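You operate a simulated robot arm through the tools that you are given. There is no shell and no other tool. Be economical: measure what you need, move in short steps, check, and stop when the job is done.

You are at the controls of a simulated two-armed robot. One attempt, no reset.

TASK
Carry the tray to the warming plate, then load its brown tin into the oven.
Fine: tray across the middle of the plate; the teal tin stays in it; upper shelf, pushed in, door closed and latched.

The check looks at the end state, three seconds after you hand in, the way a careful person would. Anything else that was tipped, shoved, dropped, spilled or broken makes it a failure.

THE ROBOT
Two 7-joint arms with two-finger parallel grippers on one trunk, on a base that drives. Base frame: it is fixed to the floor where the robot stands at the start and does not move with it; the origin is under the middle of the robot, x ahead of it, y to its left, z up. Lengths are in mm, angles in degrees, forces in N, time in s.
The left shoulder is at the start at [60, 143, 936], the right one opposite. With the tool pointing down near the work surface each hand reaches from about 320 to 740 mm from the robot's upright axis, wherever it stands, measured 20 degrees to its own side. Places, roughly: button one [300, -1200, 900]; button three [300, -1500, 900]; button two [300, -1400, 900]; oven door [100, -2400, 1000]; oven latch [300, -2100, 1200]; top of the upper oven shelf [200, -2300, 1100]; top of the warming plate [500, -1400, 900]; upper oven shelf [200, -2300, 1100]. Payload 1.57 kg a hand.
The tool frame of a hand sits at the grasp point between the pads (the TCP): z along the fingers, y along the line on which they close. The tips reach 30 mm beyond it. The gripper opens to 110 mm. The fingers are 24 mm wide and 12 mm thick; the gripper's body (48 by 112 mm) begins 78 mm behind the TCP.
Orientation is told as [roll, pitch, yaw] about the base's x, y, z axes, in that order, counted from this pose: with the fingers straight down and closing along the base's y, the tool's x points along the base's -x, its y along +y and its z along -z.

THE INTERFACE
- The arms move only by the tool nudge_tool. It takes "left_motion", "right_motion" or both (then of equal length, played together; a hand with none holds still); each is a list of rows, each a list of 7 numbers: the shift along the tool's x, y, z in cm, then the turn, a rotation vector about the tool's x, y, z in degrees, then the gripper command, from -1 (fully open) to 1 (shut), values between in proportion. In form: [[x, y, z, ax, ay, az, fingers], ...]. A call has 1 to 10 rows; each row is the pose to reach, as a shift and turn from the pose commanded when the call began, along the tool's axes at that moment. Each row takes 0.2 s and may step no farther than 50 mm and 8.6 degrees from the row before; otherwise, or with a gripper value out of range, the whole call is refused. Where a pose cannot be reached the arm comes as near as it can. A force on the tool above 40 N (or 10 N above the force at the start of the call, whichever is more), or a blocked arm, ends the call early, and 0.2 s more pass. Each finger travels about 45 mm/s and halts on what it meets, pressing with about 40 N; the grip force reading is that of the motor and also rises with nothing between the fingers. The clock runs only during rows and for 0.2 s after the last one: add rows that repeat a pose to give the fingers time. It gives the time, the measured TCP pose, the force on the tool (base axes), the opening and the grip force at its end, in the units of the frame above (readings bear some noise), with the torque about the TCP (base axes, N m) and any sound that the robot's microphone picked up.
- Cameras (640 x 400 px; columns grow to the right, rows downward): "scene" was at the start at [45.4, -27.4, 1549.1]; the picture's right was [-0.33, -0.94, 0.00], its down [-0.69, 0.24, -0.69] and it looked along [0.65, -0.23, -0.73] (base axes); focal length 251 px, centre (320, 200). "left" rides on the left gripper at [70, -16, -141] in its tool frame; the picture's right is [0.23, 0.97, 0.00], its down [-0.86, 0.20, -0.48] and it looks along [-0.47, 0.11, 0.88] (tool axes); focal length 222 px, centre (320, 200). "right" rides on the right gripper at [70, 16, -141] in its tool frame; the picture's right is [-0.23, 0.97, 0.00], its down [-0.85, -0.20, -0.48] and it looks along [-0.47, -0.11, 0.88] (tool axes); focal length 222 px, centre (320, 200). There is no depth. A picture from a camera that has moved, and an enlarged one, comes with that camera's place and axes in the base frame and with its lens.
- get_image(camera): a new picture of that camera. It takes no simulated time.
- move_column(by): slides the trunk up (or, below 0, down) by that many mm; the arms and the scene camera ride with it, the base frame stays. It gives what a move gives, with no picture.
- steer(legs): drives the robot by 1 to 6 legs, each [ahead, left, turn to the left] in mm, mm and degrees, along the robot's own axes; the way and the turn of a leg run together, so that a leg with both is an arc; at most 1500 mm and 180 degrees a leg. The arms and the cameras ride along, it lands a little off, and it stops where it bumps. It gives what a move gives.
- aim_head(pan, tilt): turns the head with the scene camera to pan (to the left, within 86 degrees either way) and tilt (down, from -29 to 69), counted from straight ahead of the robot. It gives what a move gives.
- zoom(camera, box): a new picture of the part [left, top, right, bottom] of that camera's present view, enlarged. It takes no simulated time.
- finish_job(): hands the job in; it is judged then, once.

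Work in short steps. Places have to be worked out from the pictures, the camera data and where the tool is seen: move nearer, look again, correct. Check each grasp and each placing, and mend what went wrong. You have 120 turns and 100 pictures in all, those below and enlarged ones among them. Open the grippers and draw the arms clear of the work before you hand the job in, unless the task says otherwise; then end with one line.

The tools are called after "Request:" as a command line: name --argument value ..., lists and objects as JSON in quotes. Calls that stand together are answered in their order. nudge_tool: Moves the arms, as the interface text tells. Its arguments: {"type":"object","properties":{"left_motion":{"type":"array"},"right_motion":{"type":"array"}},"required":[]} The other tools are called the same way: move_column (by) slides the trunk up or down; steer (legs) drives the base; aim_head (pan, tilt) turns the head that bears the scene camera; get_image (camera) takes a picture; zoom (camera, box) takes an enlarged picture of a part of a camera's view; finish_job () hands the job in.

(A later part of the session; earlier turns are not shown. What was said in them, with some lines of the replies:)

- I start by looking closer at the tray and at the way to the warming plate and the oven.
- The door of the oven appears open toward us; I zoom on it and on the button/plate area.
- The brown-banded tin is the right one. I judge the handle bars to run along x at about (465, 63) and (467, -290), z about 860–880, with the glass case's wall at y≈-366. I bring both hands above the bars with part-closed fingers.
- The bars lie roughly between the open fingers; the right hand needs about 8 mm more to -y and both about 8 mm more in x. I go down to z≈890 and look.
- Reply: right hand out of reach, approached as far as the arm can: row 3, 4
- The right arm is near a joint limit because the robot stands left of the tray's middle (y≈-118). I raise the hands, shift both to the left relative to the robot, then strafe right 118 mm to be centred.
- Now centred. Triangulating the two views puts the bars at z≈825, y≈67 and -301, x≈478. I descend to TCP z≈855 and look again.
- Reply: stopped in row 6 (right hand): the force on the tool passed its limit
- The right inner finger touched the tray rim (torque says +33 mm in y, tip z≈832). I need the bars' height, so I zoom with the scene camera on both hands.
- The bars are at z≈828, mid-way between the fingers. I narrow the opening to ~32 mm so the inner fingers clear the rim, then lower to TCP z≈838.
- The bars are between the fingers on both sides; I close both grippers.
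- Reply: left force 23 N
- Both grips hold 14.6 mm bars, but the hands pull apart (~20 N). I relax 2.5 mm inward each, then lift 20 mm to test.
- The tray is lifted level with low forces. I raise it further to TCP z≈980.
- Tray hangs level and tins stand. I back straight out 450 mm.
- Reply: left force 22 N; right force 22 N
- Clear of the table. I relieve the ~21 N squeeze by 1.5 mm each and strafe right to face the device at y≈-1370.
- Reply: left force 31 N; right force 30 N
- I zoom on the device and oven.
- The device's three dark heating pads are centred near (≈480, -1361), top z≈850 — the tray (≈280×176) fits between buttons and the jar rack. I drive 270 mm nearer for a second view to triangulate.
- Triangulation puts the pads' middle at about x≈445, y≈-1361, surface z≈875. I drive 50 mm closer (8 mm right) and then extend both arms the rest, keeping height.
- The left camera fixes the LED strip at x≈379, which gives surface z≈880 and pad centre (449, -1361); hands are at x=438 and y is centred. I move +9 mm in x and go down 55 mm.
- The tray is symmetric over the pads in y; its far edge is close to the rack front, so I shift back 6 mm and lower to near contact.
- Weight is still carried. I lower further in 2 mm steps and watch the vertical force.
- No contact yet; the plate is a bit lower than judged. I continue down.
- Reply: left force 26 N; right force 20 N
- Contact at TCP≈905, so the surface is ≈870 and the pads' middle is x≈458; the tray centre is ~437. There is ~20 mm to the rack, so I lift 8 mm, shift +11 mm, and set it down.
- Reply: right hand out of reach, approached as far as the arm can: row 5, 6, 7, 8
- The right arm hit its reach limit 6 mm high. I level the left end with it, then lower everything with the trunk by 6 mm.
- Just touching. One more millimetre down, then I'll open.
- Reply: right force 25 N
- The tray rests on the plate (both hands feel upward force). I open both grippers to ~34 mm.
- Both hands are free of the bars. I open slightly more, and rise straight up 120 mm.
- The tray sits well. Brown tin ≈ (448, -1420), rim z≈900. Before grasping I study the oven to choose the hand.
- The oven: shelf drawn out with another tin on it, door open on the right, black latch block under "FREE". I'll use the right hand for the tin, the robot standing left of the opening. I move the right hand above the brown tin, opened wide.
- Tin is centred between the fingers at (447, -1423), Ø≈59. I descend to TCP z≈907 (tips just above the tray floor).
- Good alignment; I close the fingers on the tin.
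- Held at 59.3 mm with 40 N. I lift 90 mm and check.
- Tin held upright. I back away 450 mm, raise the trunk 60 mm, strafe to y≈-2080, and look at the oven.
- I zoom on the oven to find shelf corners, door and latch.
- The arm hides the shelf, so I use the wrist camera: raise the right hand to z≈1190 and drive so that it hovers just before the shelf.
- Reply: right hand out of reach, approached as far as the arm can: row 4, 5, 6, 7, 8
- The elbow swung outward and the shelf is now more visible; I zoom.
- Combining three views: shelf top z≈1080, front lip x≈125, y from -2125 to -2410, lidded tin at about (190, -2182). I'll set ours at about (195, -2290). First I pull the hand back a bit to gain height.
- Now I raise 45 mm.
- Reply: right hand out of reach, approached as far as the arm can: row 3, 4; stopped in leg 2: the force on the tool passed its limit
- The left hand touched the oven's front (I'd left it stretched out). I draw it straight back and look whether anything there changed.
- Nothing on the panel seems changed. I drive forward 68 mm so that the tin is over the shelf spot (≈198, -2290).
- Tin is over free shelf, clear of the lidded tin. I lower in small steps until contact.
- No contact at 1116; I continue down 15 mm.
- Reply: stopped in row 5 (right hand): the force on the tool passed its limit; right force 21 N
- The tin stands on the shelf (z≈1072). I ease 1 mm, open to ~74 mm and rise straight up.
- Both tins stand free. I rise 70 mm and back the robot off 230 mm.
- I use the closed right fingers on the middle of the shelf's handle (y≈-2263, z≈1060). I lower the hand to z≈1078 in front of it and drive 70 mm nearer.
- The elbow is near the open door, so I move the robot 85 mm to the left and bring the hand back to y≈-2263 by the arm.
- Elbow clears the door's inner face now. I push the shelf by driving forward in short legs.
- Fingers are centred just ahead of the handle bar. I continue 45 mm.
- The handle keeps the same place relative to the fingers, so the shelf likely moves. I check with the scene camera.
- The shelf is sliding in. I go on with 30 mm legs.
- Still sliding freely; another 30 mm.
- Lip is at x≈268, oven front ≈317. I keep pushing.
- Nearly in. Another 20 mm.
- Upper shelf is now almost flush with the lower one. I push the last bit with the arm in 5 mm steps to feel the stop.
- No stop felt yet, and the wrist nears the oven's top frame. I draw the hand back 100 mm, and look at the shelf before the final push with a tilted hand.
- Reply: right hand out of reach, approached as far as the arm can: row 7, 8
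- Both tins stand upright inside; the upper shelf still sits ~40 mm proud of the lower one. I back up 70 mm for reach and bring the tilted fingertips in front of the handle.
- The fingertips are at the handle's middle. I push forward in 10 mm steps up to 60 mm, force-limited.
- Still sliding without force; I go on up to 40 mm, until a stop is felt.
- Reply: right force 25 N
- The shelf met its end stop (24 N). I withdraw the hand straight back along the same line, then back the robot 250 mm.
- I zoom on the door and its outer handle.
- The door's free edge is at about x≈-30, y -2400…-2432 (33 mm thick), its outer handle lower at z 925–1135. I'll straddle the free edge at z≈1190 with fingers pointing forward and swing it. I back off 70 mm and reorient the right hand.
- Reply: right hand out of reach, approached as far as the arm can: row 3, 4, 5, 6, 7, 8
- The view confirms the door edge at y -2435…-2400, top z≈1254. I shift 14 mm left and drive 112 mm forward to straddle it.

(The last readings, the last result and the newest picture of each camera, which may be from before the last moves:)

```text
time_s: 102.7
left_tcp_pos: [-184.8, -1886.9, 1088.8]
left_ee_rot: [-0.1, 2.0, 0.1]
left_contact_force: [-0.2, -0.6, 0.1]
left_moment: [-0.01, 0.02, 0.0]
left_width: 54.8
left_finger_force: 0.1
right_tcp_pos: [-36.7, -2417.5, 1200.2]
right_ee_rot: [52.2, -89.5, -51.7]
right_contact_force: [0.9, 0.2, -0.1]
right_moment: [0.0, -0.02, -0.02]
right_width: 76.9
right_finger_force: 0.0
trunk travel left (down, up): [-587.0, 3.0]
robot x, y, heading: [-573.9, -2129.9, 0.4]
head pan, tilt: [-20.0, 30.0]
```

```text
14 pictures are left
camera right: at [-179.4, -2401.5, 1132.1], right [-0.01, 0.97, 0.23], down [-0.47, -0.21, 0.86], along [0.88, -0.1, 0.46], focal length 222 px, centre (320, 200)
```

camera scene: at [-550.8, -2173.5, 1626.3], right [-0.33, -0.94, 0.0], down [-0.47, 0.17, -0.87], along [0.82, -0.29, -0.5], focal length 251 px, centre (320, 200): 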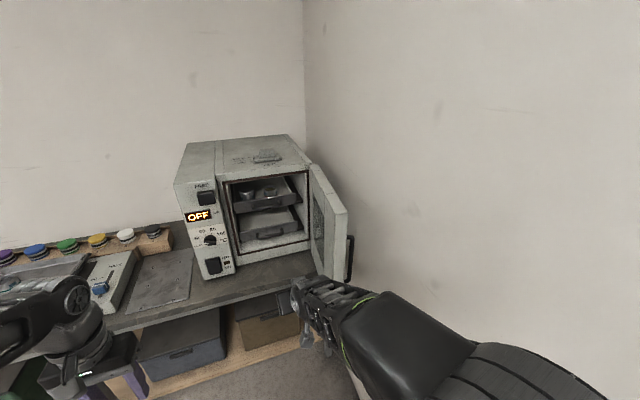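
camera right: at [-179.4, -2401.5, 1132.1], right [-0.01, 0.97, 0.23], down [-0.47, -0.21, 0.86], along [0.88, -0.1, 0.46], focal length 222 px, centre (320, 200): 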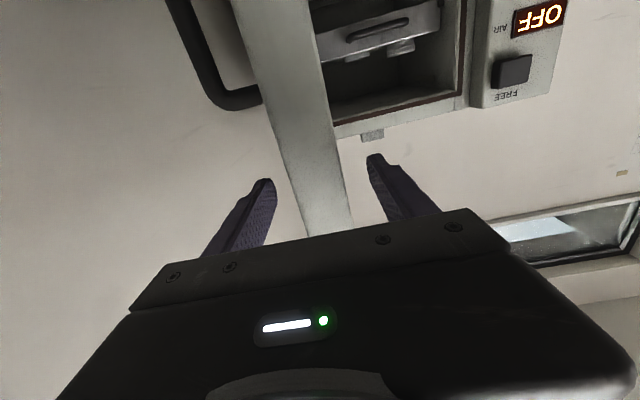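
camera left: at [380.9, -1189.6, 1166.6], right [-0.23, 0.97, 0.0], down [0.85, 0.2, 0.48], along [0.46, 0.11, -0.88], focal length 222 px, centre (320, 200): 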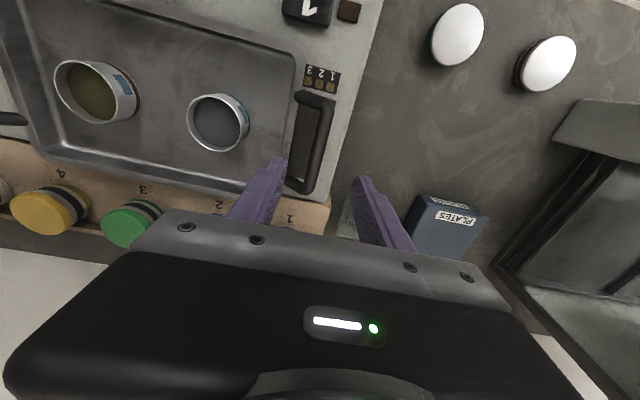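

The door edge is between the fingers. I swing it along its arc about the hinge (310, -2418), turning the hand with it, first to 33°.

Request:
nudge_tool --right_motion '[[0, 4.0, 0.2, 6.7, 0, 0, -0.4], [0, 8.0, 0.9, 13.3, 0, 0, -0.4], [0, 11.9, 2.1, 20, 0, 0, -0.4], [0, 15.6, 3.7, 26.7, 0, 0, -0.4], [0, 19.0, 5.7, 33.3, 0, 0, -0.4], [0, 19.0, 5.7, 33.3, 0, 0, -0.4]]'

Request:
get_image --camera "right"

```text
time_s: 104.0
left_tcp_pos: [-189.0, -1885.0, 1091.3]
left_ee_rot: [-0.2, 1.8, 0.0]
left_contact_force: [0.5, -0.5, 0.0]
left_moment: [0.01, 0.02, 0.02]
left_width: 54.9
left_finger_force: 0.1
right_tcp_pos: [16.5, -2390.4, 1126.0]
right_ee_rot: [-28.1, -81.1, -22.2]
right_contact_force: [-17.3, 4.9, 5.6]
right_moment: [-0.33, -0.02, -0.8]
right_width: 93.9
right_finger_force: 9.2
right hand out of reach, approached as far as the arm can: row 1
trunk travel left (down, up): [-587.0, 3.0]
robot x, y, heading: [-573.1, -2124.0, 0.4]
head pan, tilt: [-20.0, 30.0]
stopped in row 6 (right hand): the force on the tool passed its limit (the readings are from after the stop); the commanded pose is now the measured one
```

```text
13 pictures are left
camera right: at [-69.4, -2267.5, 1074.6], right [0.78, 0.61, 0.15], down [-0.33, 0.19, 0.92], along [0.54, -0.77, 0.35], focal length 222 px, centre (320, 200)
```

right: 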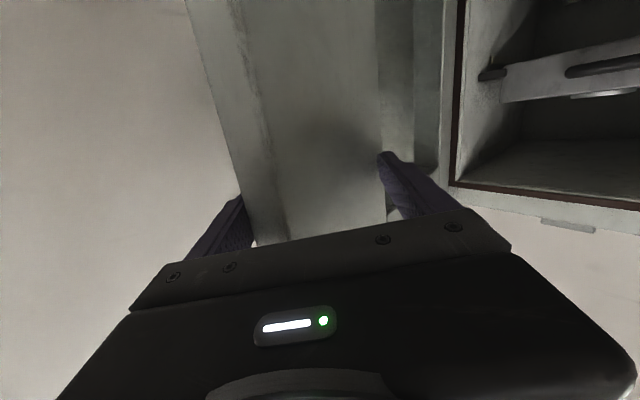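

The arm could not follow that arc: it yawed ~-50° while the door barely moved. That yaw suits a swinging door, so I open the fingers to relieve the jam and drag the door edge by driving the base along the arc.

Request:
nudge_tool --right_motion '[[0, 0, 0, 0, 0, 0, -1], [0, 0, 0, 0, 0, 0, -1], [0, 0, 0, 0, 0, 0, -1]]'

Request:
steer --legs '[[12, 88, 0]]'

Request:
get_image --camera "right"

```text
time_s: 104.8
left_tcp_pos: [-185.6, -1887.1, 1090.3]
left_ee_rot: [-0.1, 2.0, 0.0]
left_contact_force: [0.3, 0.0, 0.3]
left_moment: [0.0, 0.03, -0.01]
left_width: 54.9
left_finger_force: 0.1
right_tcp_pos: [20.4, -2392.5, 1122.7]
right_ee_rot: [-27.4, -80.9, -22.8]
right_contact_force: [-0.6, 0.3, 0.0]
right_moment: [-0.03, -0.01, 0.0]
right_width: 110.0
right_finger_force: 0.0
trunk travel left (down, up): [-587.0, 3.0]
robot x, y, heading: [-573.1, -2129.3, 0.1]
head pan, tilt: [-20.0, 30.0]
```

```text
time_s: 105.8
left_tcp_pos: [-174.9, -1797.7, 1090.0]
left_ee_rot: [-0.2, 1.8, 0.0]
left_contact_force: [0.3, 0.2, -1.2]
left_moment: [-0.03, -0.02, 0.0]
left_width: 55.1
left_finger_force: 0.1
right_tcp_pos: [32.0, -2303.0, 1123.2]
right_ee_rot: [-27.8, -80.9, -22.3]
right_contact_force: [-1.1, 1.4, 0.7]
right_moment: [0.0, 0.0, -0.02]
right_width: 110.0
right_finger_force: 0.1
trunk travel left (down, up): [-587.0, 3.0]
robot x, y, heading: [-560.1, -2041.9, 0.3]
head pan, tilt: [-20.0, 30.0]
```

```text
12 pictures are left
camera right: at [-54.5, -2180.0, 1073.2], right [0.78, 0.61, 0.15], down [-0.33, 0.19, 0.93], along [0.54, -0.77, 0.35], focal length 222 px, centre (320, 200)
```

right: 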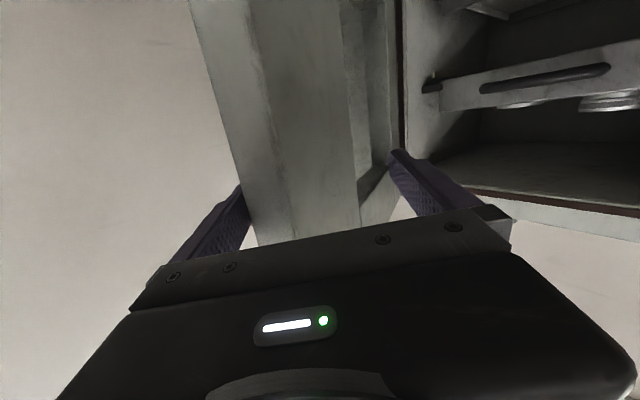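

The door follows the outer finger. I continue along the arc to about 30° and then 45°.

Request:
steer --legs '[[33, 82, 0], [52, 72, 0]]'

Request:
get_image --camera "right"

```text
time_s: 107.7
left_tcp_pos: [-89.7, -1642.4, 1089.9]
left_ee_rot: [-0.3, 1.9, 0.0]
left_contact_force: [0.1, 1.4, -0.1]
left_moment: [-0.04, 0.06, 0.0]
left_width: 55.2
left_finger_force: 0.0
right_tcp_pos: [118.1, -2148.8, 1122.9]
right_ee_rot: [-27.7, -80.9, -22.5]
right_contact_force: [0.1, -0.1, -0.6]
right_moment: [-0.02, -0.03, -0.05]
right_width: 110.0
right_finger_force: 0.1
trunk travel left (down, up): [-587.0, 3.0]
robot x, y, heading: [-477.8, -1884.8, 0.4]
head pan, tilt: [-20.0, 30.0]
```

```text
11 pictures are left
camera right: at [30.1, -2025.4, 1072.9], right [0.78, 0.61, 0.15], down [-0.33, 0.19, 0.93], along [0.54, -0.77, 0.35], focal length 222 px, centre (320, 200)
```

right: 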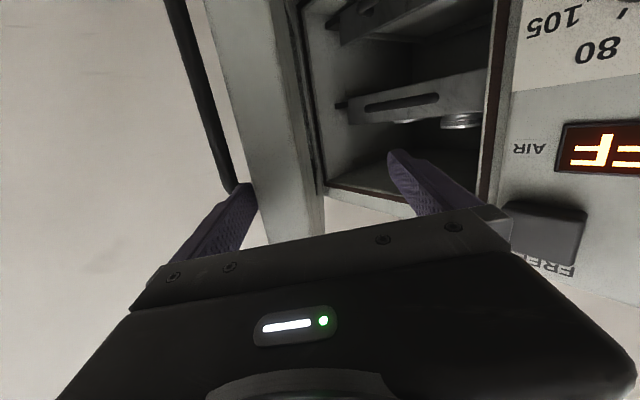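

Door is at ~47°. I continue the arc another ~14°, keeping the inner finger clear of the panel.

Request:
steer --legs '[[68, 48, 0]]'

Request:
get_image --camera "right"

```text
time_s: 108.7
left_tcp_pos: [-21.4, -1595.3, 1089.8]
left_ee_rot: [-0.1, 2.1, 0.0]
left_contact_force: [0.9, 0.7, -0.5]
left_moment: [-0.02, 0.04, -0.03]
left_width: 55.1
left_finger_force: 0.0
right_tcp_pos: [185.4, -2101.3, 1123.1]
right_ee_rot: [-27.7, -80.9, -22.4]
right_contact_force: [-0.3, 0.4, -0.6]
right_moment: [0.0, -0.03, -0.02]
right_width: 109.8
right_finger_force: 0.0
trunk travel left (down, up): [-587.0, 3.0]
robot x, y, heading: [-408.1, -1835.2, 0.3]
head pan, tilt: [-20.0, 30.0]
```

```text
10 pictures are left
camera right: at [98.5, -1977.6, 1072.6], right [0.78, 0.61, 0.15], down [-0.33, 0.19, 0.93], along [0.54, -0.77, 0.34], focal length 222 px, centre (320, 200)
```

right: 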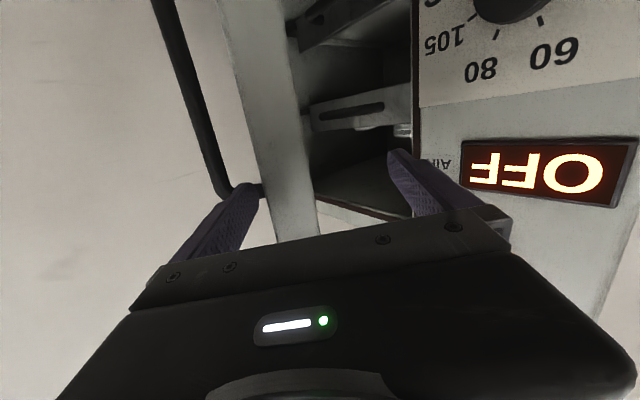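

Door at ~63°. I slide the fingers out along their axis with the base and then back away, then look.

Request:
steer --legs '[[-82, 100, 0], [-150, 0, 0]]'

Request:
aim_head --pan -40 --tilt 28

Request:
get_image --camera "scene"

```text
time_s: 111.0
left_tcp_pos: [-256.7, -1495.5, 1090.5]
left_ee_rot: [-0.1, 1.8, -0.2]
left_contact_force: [0.1, -0.6, -0.9]
left_moment: [0.0, -0.02, 0.01]
left_width: 55.1
left_finger_force: 0.0
right_tcp_pos: [-51.8, -2002.1, 1123.4]
right_ee_rot: [-27.2, -80.9, -23.1]
right_contact_force: [0.2, 0.1, 0.7]
right_moment: [0.01, 0.01, 0.04]
right_width: 110.0
right_finger_force: 0.2
trunk travel left (down, up): [-587.0, 3.0]
robot x, y, heading: [-639.1, -1732.6, 0.5]
head pan, tilt: [-20.0, 30.0]
```

```text
time_s: 111.8
left_tcp_pos: [-254.5, -1495.6, 1090.1]
left_ee_rot: [-0.2, 1.8, -0.2]
left_contact_force: [0.5, -0.4, -0.5]
left_moment: [-0.01, -0.02, -0.03]
left_width: 55.2
left_finger_force: 0.1
right_tcp_pos: [-49.4, -2002.5, 1122.3]
right_ee_rot: [-27.4, -81.0, -22.9]
right_contact_force: [-0.2, 0.6, 0.2]
right_moment: [-0.03, -0.02, 0.02]
right_width: 110.1
right_finger_force: 0.0
trunk travel left (down, up): [-587.0, 3.0]
robot x, y, heading: [-644.9, -1735.6, 0.6]
head pan, tilt: [-40.0, 28.0]
```

```text
9 pictures are left
camera scene: at [-601.9, -1796.4, 1629.5], right [-0.64, -0.77, 0.0], down [-0.36, 0.3, -0.88], along [0.68, -0.56, -0.47], focal length 251 px, centre (320, 200)
```

scene: 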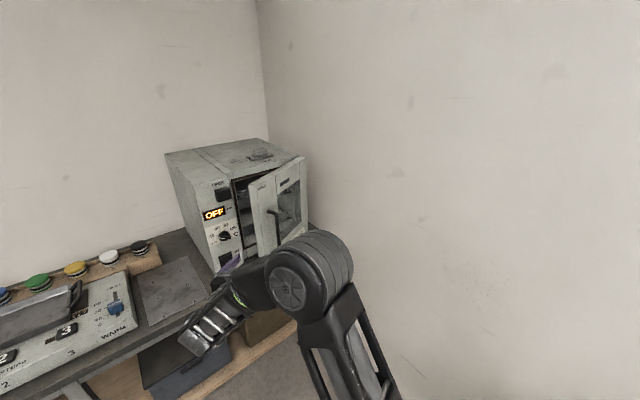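

Door stands ~63° closed. I close the fingers and use the hand as a pusher: strafe to put the tip before the door handle, then drive forward.

Request:
nudge_tool --right_motion '[[0, 0, 0, 0, 0, 0, -0.3], [0, 0, 0, 0, 0, 0, 0.4], [0, 0, 0, 0, 0, 0, 1], [0, 0, 0, 0, 0, 0, 1], [0, 0, 0, 0, 0, 0, 1], [0, 0, 0, 0, 0, 0, 1]]'

Request:
steer --legs '[[0, -145, 0], [120, 0, 0], [50, 0, 0]]'

Request:
get_image --camera "right"

```text
time_s: 113.2
left_tcp_pos: [-255.0, -1496.3, 1089.1]
left_ee_rot: [-0.1, 1.9, -0.1]
left_contact_force: [-0.1, 0.3, 0.6]
left_moment: [0.01, 0.03, -0.01]
left_width: 54.8
left_finger_force: 0.0
right_tcp_pos: [-48.1, -2002.7, 1123.6]
right_ee_rot: [-27.3, -80.9, -23.0]
right_contact_force: [0.2, -0.4, 0.1]
right_moment: [-0.02, -0.02, 0.01]
right_width: 0.0
right_finger_force: 5.4
trunk travel left (down, up): [-587.0, 3.0]
robot x, y, heading: [-638.8, -1739.4, 0.5]
head pan, tilt: [-40.0, 28.0]
```

```text
time_s: 115.9
left_tcp_pos: [-81.3, -1638.1, 1090.3]
left_ee_rot: [-0.1, 2.1, 0.0]
left_contact_force: [0.4, -1.3, -0.4]
left_moment: [0.02, 0.03, 0.02]
left_width: 54.9
left_finger_force: 0.0
right_tcp_pos: [125.8, -2145.9, 1122.4]
right_ee_rot: [-27.8, -80.9, -22.6]
right_contact_force: [0.0, 0.1, 0.0]
right_moment: [-0.01, 0.0, -0.06]
right_width: 0.0
right_finger_force: 21.3
trunk travel left (down, up): [-587.0, 3.0]
robot x, y, heading: [-471.8, -1881.6, 0.2]
head pan, tilt: [-40.0, 28.0]
```

```text
8 pictures are left
camera right: at [37.8, -2021.1, 1072.0], right [0.78, 0.61, 0.15], down [-0.33, 0.19, 0.93], along [0.54, -0.77, 0.34], focal length 222 px, centre (320, 200)
```

right: 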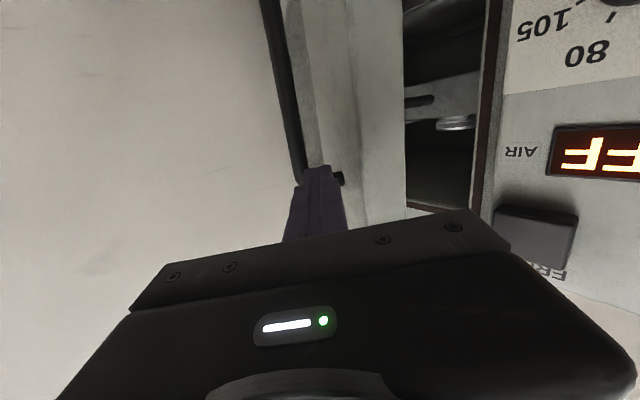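

Fingers sit against the handle's upper end. I push forward with a slight left drift to follow the arc.

Request:
steer --legs '[[50, 18, 0], [35, 8, 0]]'

Request:
get_image --camera "right"

```text
time_s: 117.3
left_tcp_pos: [4.0, -1612.1, 1088.7]
left_ee_rot: [-0.1, 2.1, -0.1]
left_contact_force: [-0.2, 0.5, -0.7]
left_moment: [-0.02, 0.03, 0.03]
left_width: 54.9
left_finger_force: 0.0
right_tcp_pos: [210.3, -2118.5, 1120.9]
right_ee_rot: [-28.0, -80.8, -22.3]
right_contact_force: [-0.4, 1.1, -0.8]
right_moment: [0.0, -0.01, -0.06]
right_width: 0.0
right_finger_force: 21.5
trunk travel left (down, up): [-587.0, 3.0]
robot x, y, heading: [-386.3, -1853.8, 0.3]
head pan, tilt: [-40.0, 28.0]
```

```text
7 pictures are left
camera right: at [122.7, -1994.2, 1071.9], right [0.78, 0.61, 0.15], down [-0.33, 0.19, 0.93], along [0.54, -0.77, 0.34], focal length 222 px, centre (320, 200)
```

right: 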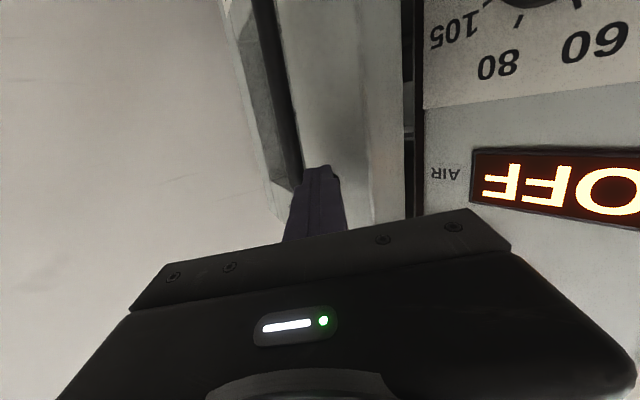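

Door nearly closed. I push on until it seats.

Request:
steer --legs '[[25, 2, 0], [25, 0, 0]]'

```text
time_s: 118.5
left_tcp_pos: [52.4, -1606.1, 1088.6]
left_ee_rot: [-0.3, 2.0, 0.0]
left_contact_force: [1.3, -1.4, 0.4]
left_moment: [0.03, 0.05, -0.03]
left_width: 55.1
left_finger_force: 0.0
right_tcp_pos: [260.1, -2109.4, 1121.2]
right_ee_rot: [-27.9, -80.6, -21.8]
right_contact_force: [-2.6, 27.7, -13.5]
right_moment: [0.2, 0.15, 0.2]
right_width: 0.4
right_finger_force: 21.3
trunk travel left (down, up): [-587.0, 3.0]
robot x, y, heading: [-339.0, -1850.7, 0.3]
head pan, tilt: [-40.0, 28.0]
```

Forces appear (27 N in y); I look before pushing on.

Request:
zoom --camera "scene" --box '[140, 120, 400, 320]'

```text
2.00 times, centred on (270, 220) of scene
camera zoom: at [-292.7, -1905.1, 1629.4], right [-0.64, -0.77, 0.0], down [-0.36, 0.3, -0.88], along [0.68, -0.57, -0.47], focal length 502 px, centre (420, 160)
```

zoom: 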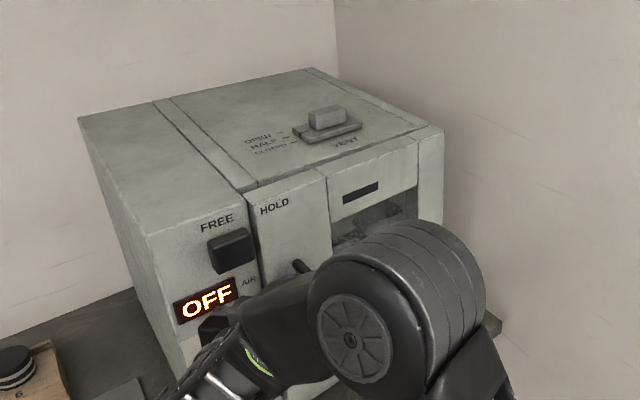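

The door is shut; the label reads FREE → HOLD, so the black block (≈ (290, -2058, 1202)) must slide ~73 mm to the right (-y) over the door. I draw the right hand back and raise it 80 mm.

Request:
steer --legs '[[-130, 0, 0]]'

Request:
nudge_tool --right_motion '[[-2, 0, 0, 0, 0, 0, 1], [-4, 0, 0, 0, 0, 0, 1], [-6, 0, 0, 0, 0, 0, 1], [-8, 0, 0, 0, 0, 0, 1], [-8, 0, 0, 0, 0, 0, 1]]'

```text
time_s: 119.8
left_tcp_pos: [-80.8, -1609.8, 1091.3]
left_ee_rot: [-0.1, 2.0, 0.1]
left_contact_force: [0.0, 0.5, 0.4]
left_moment: [-0.01, -0.04, 0.04]
left_width: 54.9
left_finger_force: 0.1
right_tcp_pos: [127.9, -2112.3, 1122.5]
right_ee_rot: [-26.6, -80.7, -23.3]
right_contact_force: [0.0, -0.8, -0.2]
right_moment: [0.04, 0.02, 0.05]
right_width: 0.0
right_finger_force: 21.6
trunk travel left (down, up): [-587.0, 3.0]
robot x, y, heading: [-464.5, -1851.1, 0.3]
head pan, tilt: [-40.0, 28.0]
```

```text
time_s: 121.0
left_tcp_pos: [-80.0, -1609.5, 1090.1]
left_ee_rot: [-0.1, 2.0, 0.1]
left_contact_force: [-0.6, -0.4, 0.1]
left_moment: [0.03, 0.0, -0.02]
left_width: 55.1
left_finger_force: 0.0
right_tcp_pos: [140.0, -2118.3, 1200.7]
right_ee_rot: [-26.6, -80.7, -23.0]
right_contact_force: [0.0, 0.4, -0.7]
right_moment: [-0.02, -0.01, 0.01]
right_width: 0.1
right_finger_force: 20.9
trunk travel left (down, up): [-587.0, 3.0]
robot x, y, heading: [-462.7, -1851.4, 0.3]
head pan, tilt: [-40.0, 28.0]
```

The hand is at z≈1201. I check that the door stayed shut and where the block is.

Request:
zoom --camera "scene" --box '[160, 110, 380, 290]'

```text
2.22 times, centred on (270, 200) of scene
camera zoom: at [-425.1, -1910.5, 1629.5], right [-0.64, -0.77, 0.0], down [-0.36, 0.3, -0.88], along [0.68, -0.56, -0.47], focal length 558 px, centre (431, 200)
```

zoom: 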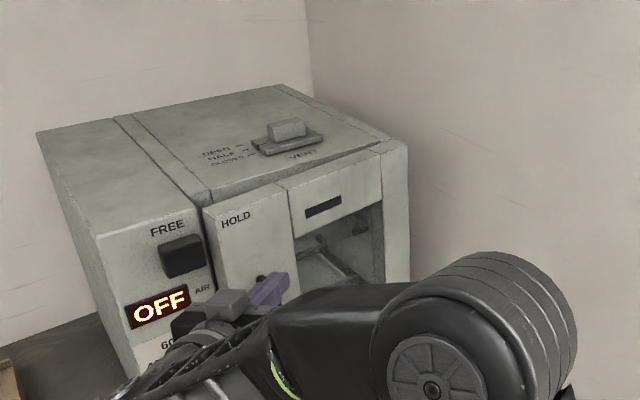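

The door's left edge still stands slightly proud. With the hand now above the handle, I push on the door face itself near the edge.

Request:
steer --legs '[[0, -15, 0], [105, 0, 0]]'

Request:
steer --legs '[[15, 0, 0]]'

```text
time_s: 122.6
left_tcp_pos: [27.5, -1623.9, 1089.4]
left_ee_rot: [-0.1, 2.1, 0.1]
left_contact_force: [0.2, -0.2, 0.2]
left_moment: [0.0, 0.02, -0.01]
left_width: 54.9
left_finger_force: 0.1
right_tcp_pos: [248.6, -2132.1, 1199.6]
right_ee_rot: [-26.9, -80.6, -22.8]
right_contact_force: [0.8, 0.1, -0.2]
right_moment: [-0.01, -0.03, -0.02]
right_width: 0.0
right_finger_force: 21.1
trunk travel left (down, up): [-587.0, 3.0]
robot x, y, heading: [-360.3, -1867.8, 0.7]
head pan, tilt: [-40.0, 28.0]
```

```text
time_s: 123.3
left_tcp_pos: [42.0, -1624.0, 1090.6]
left_ee_rot: [-0.1, 2.0, -0.1]
left_contact_force: [0.5, -0.5, 0.0]
left_moment: [-0.01, 0.03, -0.03]
left_width: 55.0
left_finger_force: 0.0
right_tcp_pos: [262.6, -2132.2, 1200.8]
right_ee_rot: [-26.8, -80.6, -22.9]
right_contact_force: [0.6, 0.2, 0.6]
right_moment: [-0.02, -0.01, -0.03]
right_width: 0.0
right_finger_force: 21.2
trunk travel left (down, up): [-587.0, 3.0]
robot x, y, heading: [-343.1, -1863.8, 0.2]
head pan, tilt: [-40.0, 28.0]
```

No resistance yet; I advance in small legs until the force rises.

Request:
steer --legs '[[12, 0, 0]]'

Request:
steer --legs '[[10, 0, 0]]'

```text
time_s: 124.1
left_tcp_pos: [52.7, -1623.2, 1091.1]
left_ee_rot: [-0.1, 1.9, 0.0]
left_contact_force: [0.2, -0.6, 0.9]
left_moment: [-0.01, 0.0, 0.03]
left_width: 54.8
left_finger_force: 0.2
right_tcp_pos: [273.3, -2131.7, 1201.3]
right_ee_rot: [-26.7, -80.7, -23.0]
right_contact_force: [-0.9, -1.6, -1.1]
right_moment: [0.02, 0.0, -0.09]
right_width: 0.1
right_finger_force: 20.8
trunk travel left (down, up): [-587.0, 3.0]
robot x, y, heading: [-329.4, -1868.4, 0.5]
head pan, tilt: [-40.0, 28.0]
```

```text
time_s: 124.9
left_tcp_pos: [58.1, -1622.9, 1091.2]
left_ee_rot: [-0.1, 1.8, 0.0]
left_contact_force: [-0.3, 0.0, 0.5]
left_moment: [0.0, -0.05, 0.02]
left_width: 55.2
left_finger_force: 0.0
right_tcp_pos: [273.4, -2131.4, 1200.8]
right_ee_rot: [-26.9, -80.5, -23.4]
right_contact_force: [-15.6, 5.3, 4.4]
right_moment: [-0.11, -0.22, -0.12]
right_width: 0.0
right_finger_force: 21.3
trunk travel left (down, up): [-587.0, 3.0]
robot x, y, heading: [-326.7, -1863.1, 0.2]
head pan, tilt: [-40.0, 28.0]
stopped in leg 1: the force on the tool passed its limit (the readings are from after the stop); the commanded pose is now the measured one
```

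The door is firmly seated (stop at TCP x=273, 16 N). I back off 60 mm, go left past the block, and come in beside it.

Request:
steer --legs '[[-60, 0, 0], [0, 145, 0], [48, 0, 0]]'

Request:
get_image --camera "right"

```text
time_s: 127.4
left_tcp_pos: [48.4, -1477.5, 1089.6]
left_ee_rot: [-0.1, 2.2, 0.0]
left_contact_force: [0.3, -0.5, -0.5]
left_moment: [-0.01, 0.06, 0.0]
left_width: 55.0
left_finger_force: 0.1
right_tcp_pos: [266.4, -1988.1, 1196.3]
right_ee_rot: [-27.6, -80.3, -22.7]
right_contact_force: [0.0, 0.5, 0.0]
right_moment: [-0.09, -0.01, -0.05]
right_width: 0.0
right_finger_force: 21.2
trunk travel left (down, up): [-587.0, 3.0]
robot x, y, heading: [-341.7, -1721.1, 0.3]
head pan, tilt: [-40.0, 28.0]
```

```text
4 pictures are left
camera right: at [178.2, -1863.8, 1148.5], right [0.78, 0.61, 0.15], down [-0.32, 0.18, 0.93], along [0.54, -0.77, 0.34], focal length 222 px, centre (320, 200)
```

right: 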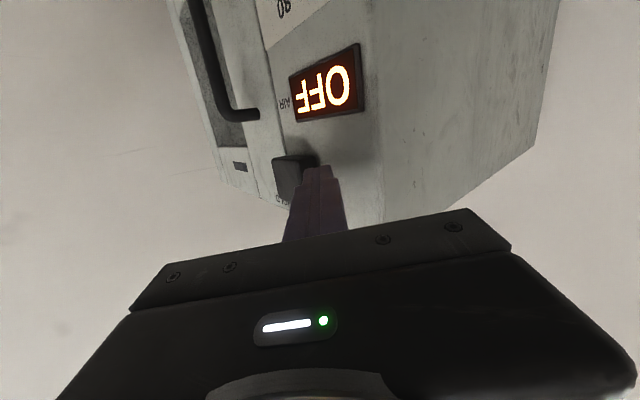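

The tip is right beside the block and the door looks flush. I push the block to the right by strafing.

Request:
steer --legs '[[0, -45, 0]]'

Request:
steer --legs '[[0, -30, 0]]'

Request:
get_image --camera "right"

```text
time_s: 128.3
left_tcp_pos: [47.5, -1525.3, 1089.7]
left_ee_rot: [0.0, 2.0, 0.0]
left_contact_force: [0.5, -0.9, -0.5]
left_moment: [0.04, -0.01, -0.01]
left_width: 54.9
left_finger_force: 0.0
right_tcp_pos: [263.5, -2034.4, 1198.1]
right_ee_rot: [-26.4, -80.3, -23.7]
right_contact_force: [1.9, 1.5, -1.1]
right_moment: [0.01, 0.01, 0.08]
right_width: 0.0
right_finger_force: 21.3
trunk travel left (down, up): [-587.0, 3.0]
robot x, y, heading: [-337.0, -1761.6, 0.2]
head pan, tilt: [-40.0, 28.0]
```

```text
time_s: 129.1
left_tcp_pos: [44.9, -1540.8, 1091.1]
left_ee_rot: [-0.2, 1.9, 0.1]
left_contact_force: [0.0, 0.3, -0.3]
left_moment: [-0.02, -0.02, 0.01]
left_width: 55.0
left_finger_force: 0.1
right_tcp_pos: [263.9, -2035.7, 1197.5]
right_ee_rot: [-25.4, -80.1, -22.9]
right_contact_force: [-6.3, 9.8, 2.7]
right_moment: [-0.12, -0.09, -0.1]
right_width: 0.0
right_finger_force: 21.6
trunk travel left (down, up): [-587.0, 3.0]
robot x, y, heading: [-339.6, -1785.6, 0.4]
head pan, tilt: [-40.0, 28.0]
stopped in leg 1: the force on the tool passed its limit (the readings are from after the stop); the commanded pose is now the measured one
```

```text
3 pictures are left
camera right: at [173.3, -1915.2, 1150.4], right [0.76, 0.64, 0.15], down [-0.33, 0.16, 0.93], along [0.57, -0.75, 0.33], focal length 222 px, centre (320, 200)
```

right: 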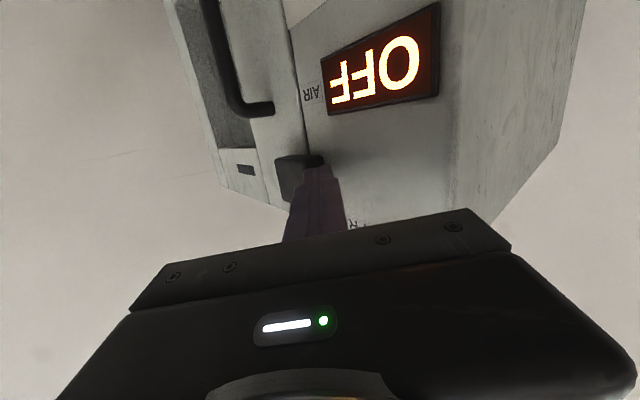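

The block moved across the seam and met a stop. I check against FREE/HOLD with the scene camera.

Request:
aim_head --pan -50 --tilt 32

Request:
zoom --camera "scene" --box '[200, 120, 440, 320]'

```text
time_s: 129.8
left_tcp_pos: [46.6, -1539.8, 1089.2]
left_ee_rot: [-0.1, 1.9, 0.1]
left_contact_force: [-0.4, 0.0, 0.1]
left_moment: [-0.02, -0.01, 0.02]
left_width: 54.9
left_finger_force: 0.1
right_tcp_pos: [265.7, -2036.1, 1197.4]
right_ee_rot: [-25.7, -80.1, -22.5]
right_contact_force: [-3.5, 11.9, 3.3]
right_moment: [-0.17, -0.09, 0.04]
right_width: 0.1
right_finger_force: 20.9
trunk travel left (down, up): [-587.0, 3.0]
robot x, y, heading: [-339.9, -1784.5, 0.4]
head pan, tilt: [-50.0, 32.0]
```

```text
2.00 times, centred on (320, 220) of scene
camera zoom: at [-311.1, -1851.4, 1623.3], right [-0.76, -0.65, 0.0], down [-0.34, 0.4, -0.85], along [0.55, -0.65, -0.53], focal length 502 px, centre (320, 160)
```

zoom: 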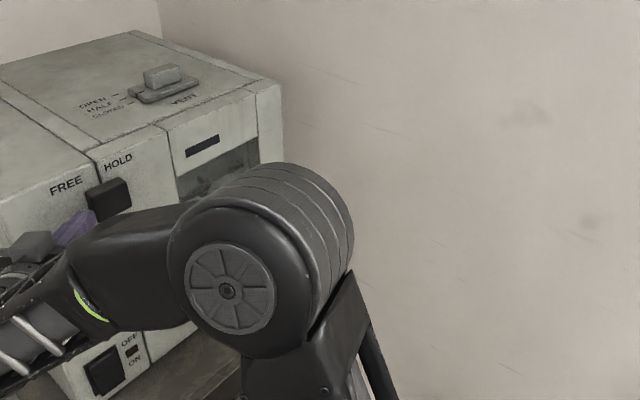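

The block sits under HOLD, mostly over the door: latched, at its stop. I withdraw left then back, and view the result.

Request:
steer --legs '[[0, 30, 0], [-300, 0, 0]]'

Request:
aim_head --pan -32 --tilt 30

Request:
get_image --camera "scene"

```text
time_s: 132.3
left_tcp_pos: [-255.3, -1514.7, 1090.3]
left_ee_rot: [0.0, 2.0, 0.1]
left_contact_force: [0.8, -0.3, 0.5]
left_moment: [-0.01, 0.0, 0.01]
left_width: 55.1
left_finger_force: 0.0
right_tcp_pos: [-36.2, -2011.6, 1198.2]
right_ee_rot: [-25.4, -80.0, -23.1]
right_contact_force: [-0.3, -0.5, -0.5]
right_moment: [-0.01, 0.01, 0.03]
right_width: 0.3
right_finger_force: 21.1
trunk travel left (down, up): [-587.0, 3.0]
robot x, y, heading: [-635.9, -1753.4, 0.2]
head pan, tilt: [-50.0, 32.0]
```

```text
time_s: 133.2
left_tcp_pos: [-255.2, -1513.7, 1088.9]
left_ee_rot: [0.0, 2.0, 0.1]
left_contact_force: [0.7, -0.1, 0.3]
left_moment: [-0.03, 0.0, -0.01]
left_width: 55.2
left_finger_force: 0.0
right_tcp_pos: [-34.0, -2010.5, 1196.7]
right_ee_rot: [-25.5, -80.2, -23.0]
right_contact_force: [0.3, 0.4, -1.3]
right_moment: [-0.01, -0.01, -0.01]
right_width: 0.0
right_finger_force: 20.5
trunk travel left (down, up): [-587.0, 3.0]
robot x, y, heading: [-637.3, -1758.7, 0.3]
head pan, tilt: [-32.0, 30.0]
```

```text
1 pictures are left
camera scene: at [-592.4, -1805.4, 1626.3], right [-0.52, -0.85, 0.0], down [-0.43, 0.26, -0.87], along [0.74, -0.45, -0.5], focal length 251 px, centre (320, 200)
```

scene: 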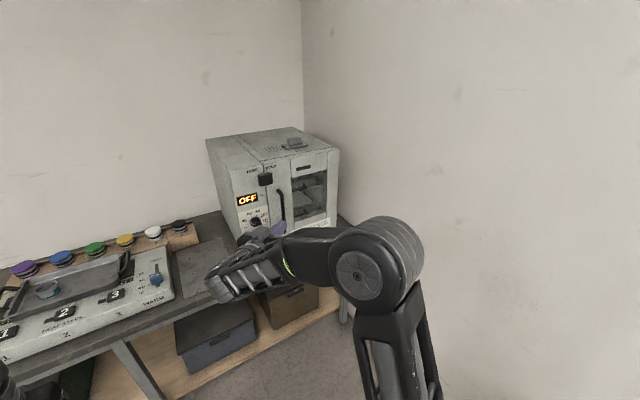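

Oven closed, block at HOLD, tray with teal tin on the plate. I open the right gripper and use the last picture for a close check of the latch and tray.

Request:
nudge_tool --right_motion '[[0, 0, 0, 0, 0, 0, 0.5], [0, 0, 0, 0, 0, 0, 0], [0, 0, 0, 0, 0, 0, -0.5], [0, 0, 0, 0, 0, 0, -1], [0, 0, 0, 0, 0, 0, -1], [0, 0, 0, 0, 0, 0, -1]]' --left_motion '[[0, 0, 0, 0, 0, 0, -1], [0, 0, 0, 0, 0, 0, -1], [0, 0, 0, 0, 0, 0, -1], [0, 0, 0, 0, 0, 0, -1], [0, 0, 0, 0, 0, 0, -1], [0, 0, 0, 0, 0, 0, -1]]'

Request:
zoom --camera "scene" --box '[0, 110, 350, 340]'

```text
time_s: 134.6
left_tcp_pos: [-253.7, -1513.7, 1089.9]
left_ee_rot: [0.0, 2.0, 0.1]
left_contact_force: [-0.4, 0.4, -0.2]
left_moment: [-0.03, -0.01, -0.01]
left_width: 110.1
left_finger_force: 0.1
right_tcp_pos: [-35.5, -2011.0, 1197.9]
right_ee_rot: [-25.5, -80.1, -23.0]
right_contact_force: [-0.3, -1.1, 0.4]
right_moment: [-0.01, 0.02, 0.01]
right_width: 109.9
right_finger_force: 0.0
trunk travel left (down, up): [-587.0, 3.0]
robot x, y, heading: [-636.8, -1757.0, 0.5]
head pan, tilt: [-32.0, 30.0]
```

```text
1.74 times, centred on (175, 225) of scene
camera zoom: at [-592.3, -1805.3, 1626.3], right [-0.52, -0.85, 0.0], down [-0.43, 0.26, -0.87], along [0.74, -0.45, -0.5], focal length 437 px, centre (572, 156)
```

zoom: 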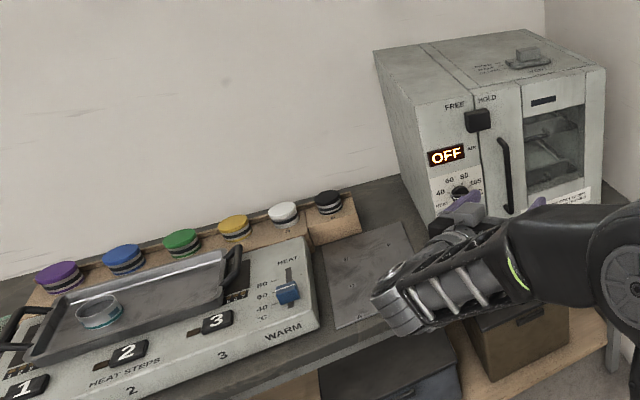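

Everything is in place: the door is flush, the latch is over HOLD, the tray is on the plate with the teal tin in it, and the arms are clear. I hand in.

Request:
finish_job

```text
The job is handed in.
```

I handed the job in: the tray is across the middle of the warming plate with the teal tin still in it. The brown tin stands upright on the oven's upper shelf, pushed in to its stop, with the door closed and the latch at HOLD. While I was lining up at the oven, the left hand briefly touched the oven's front panel; I saw no change there afterwards.
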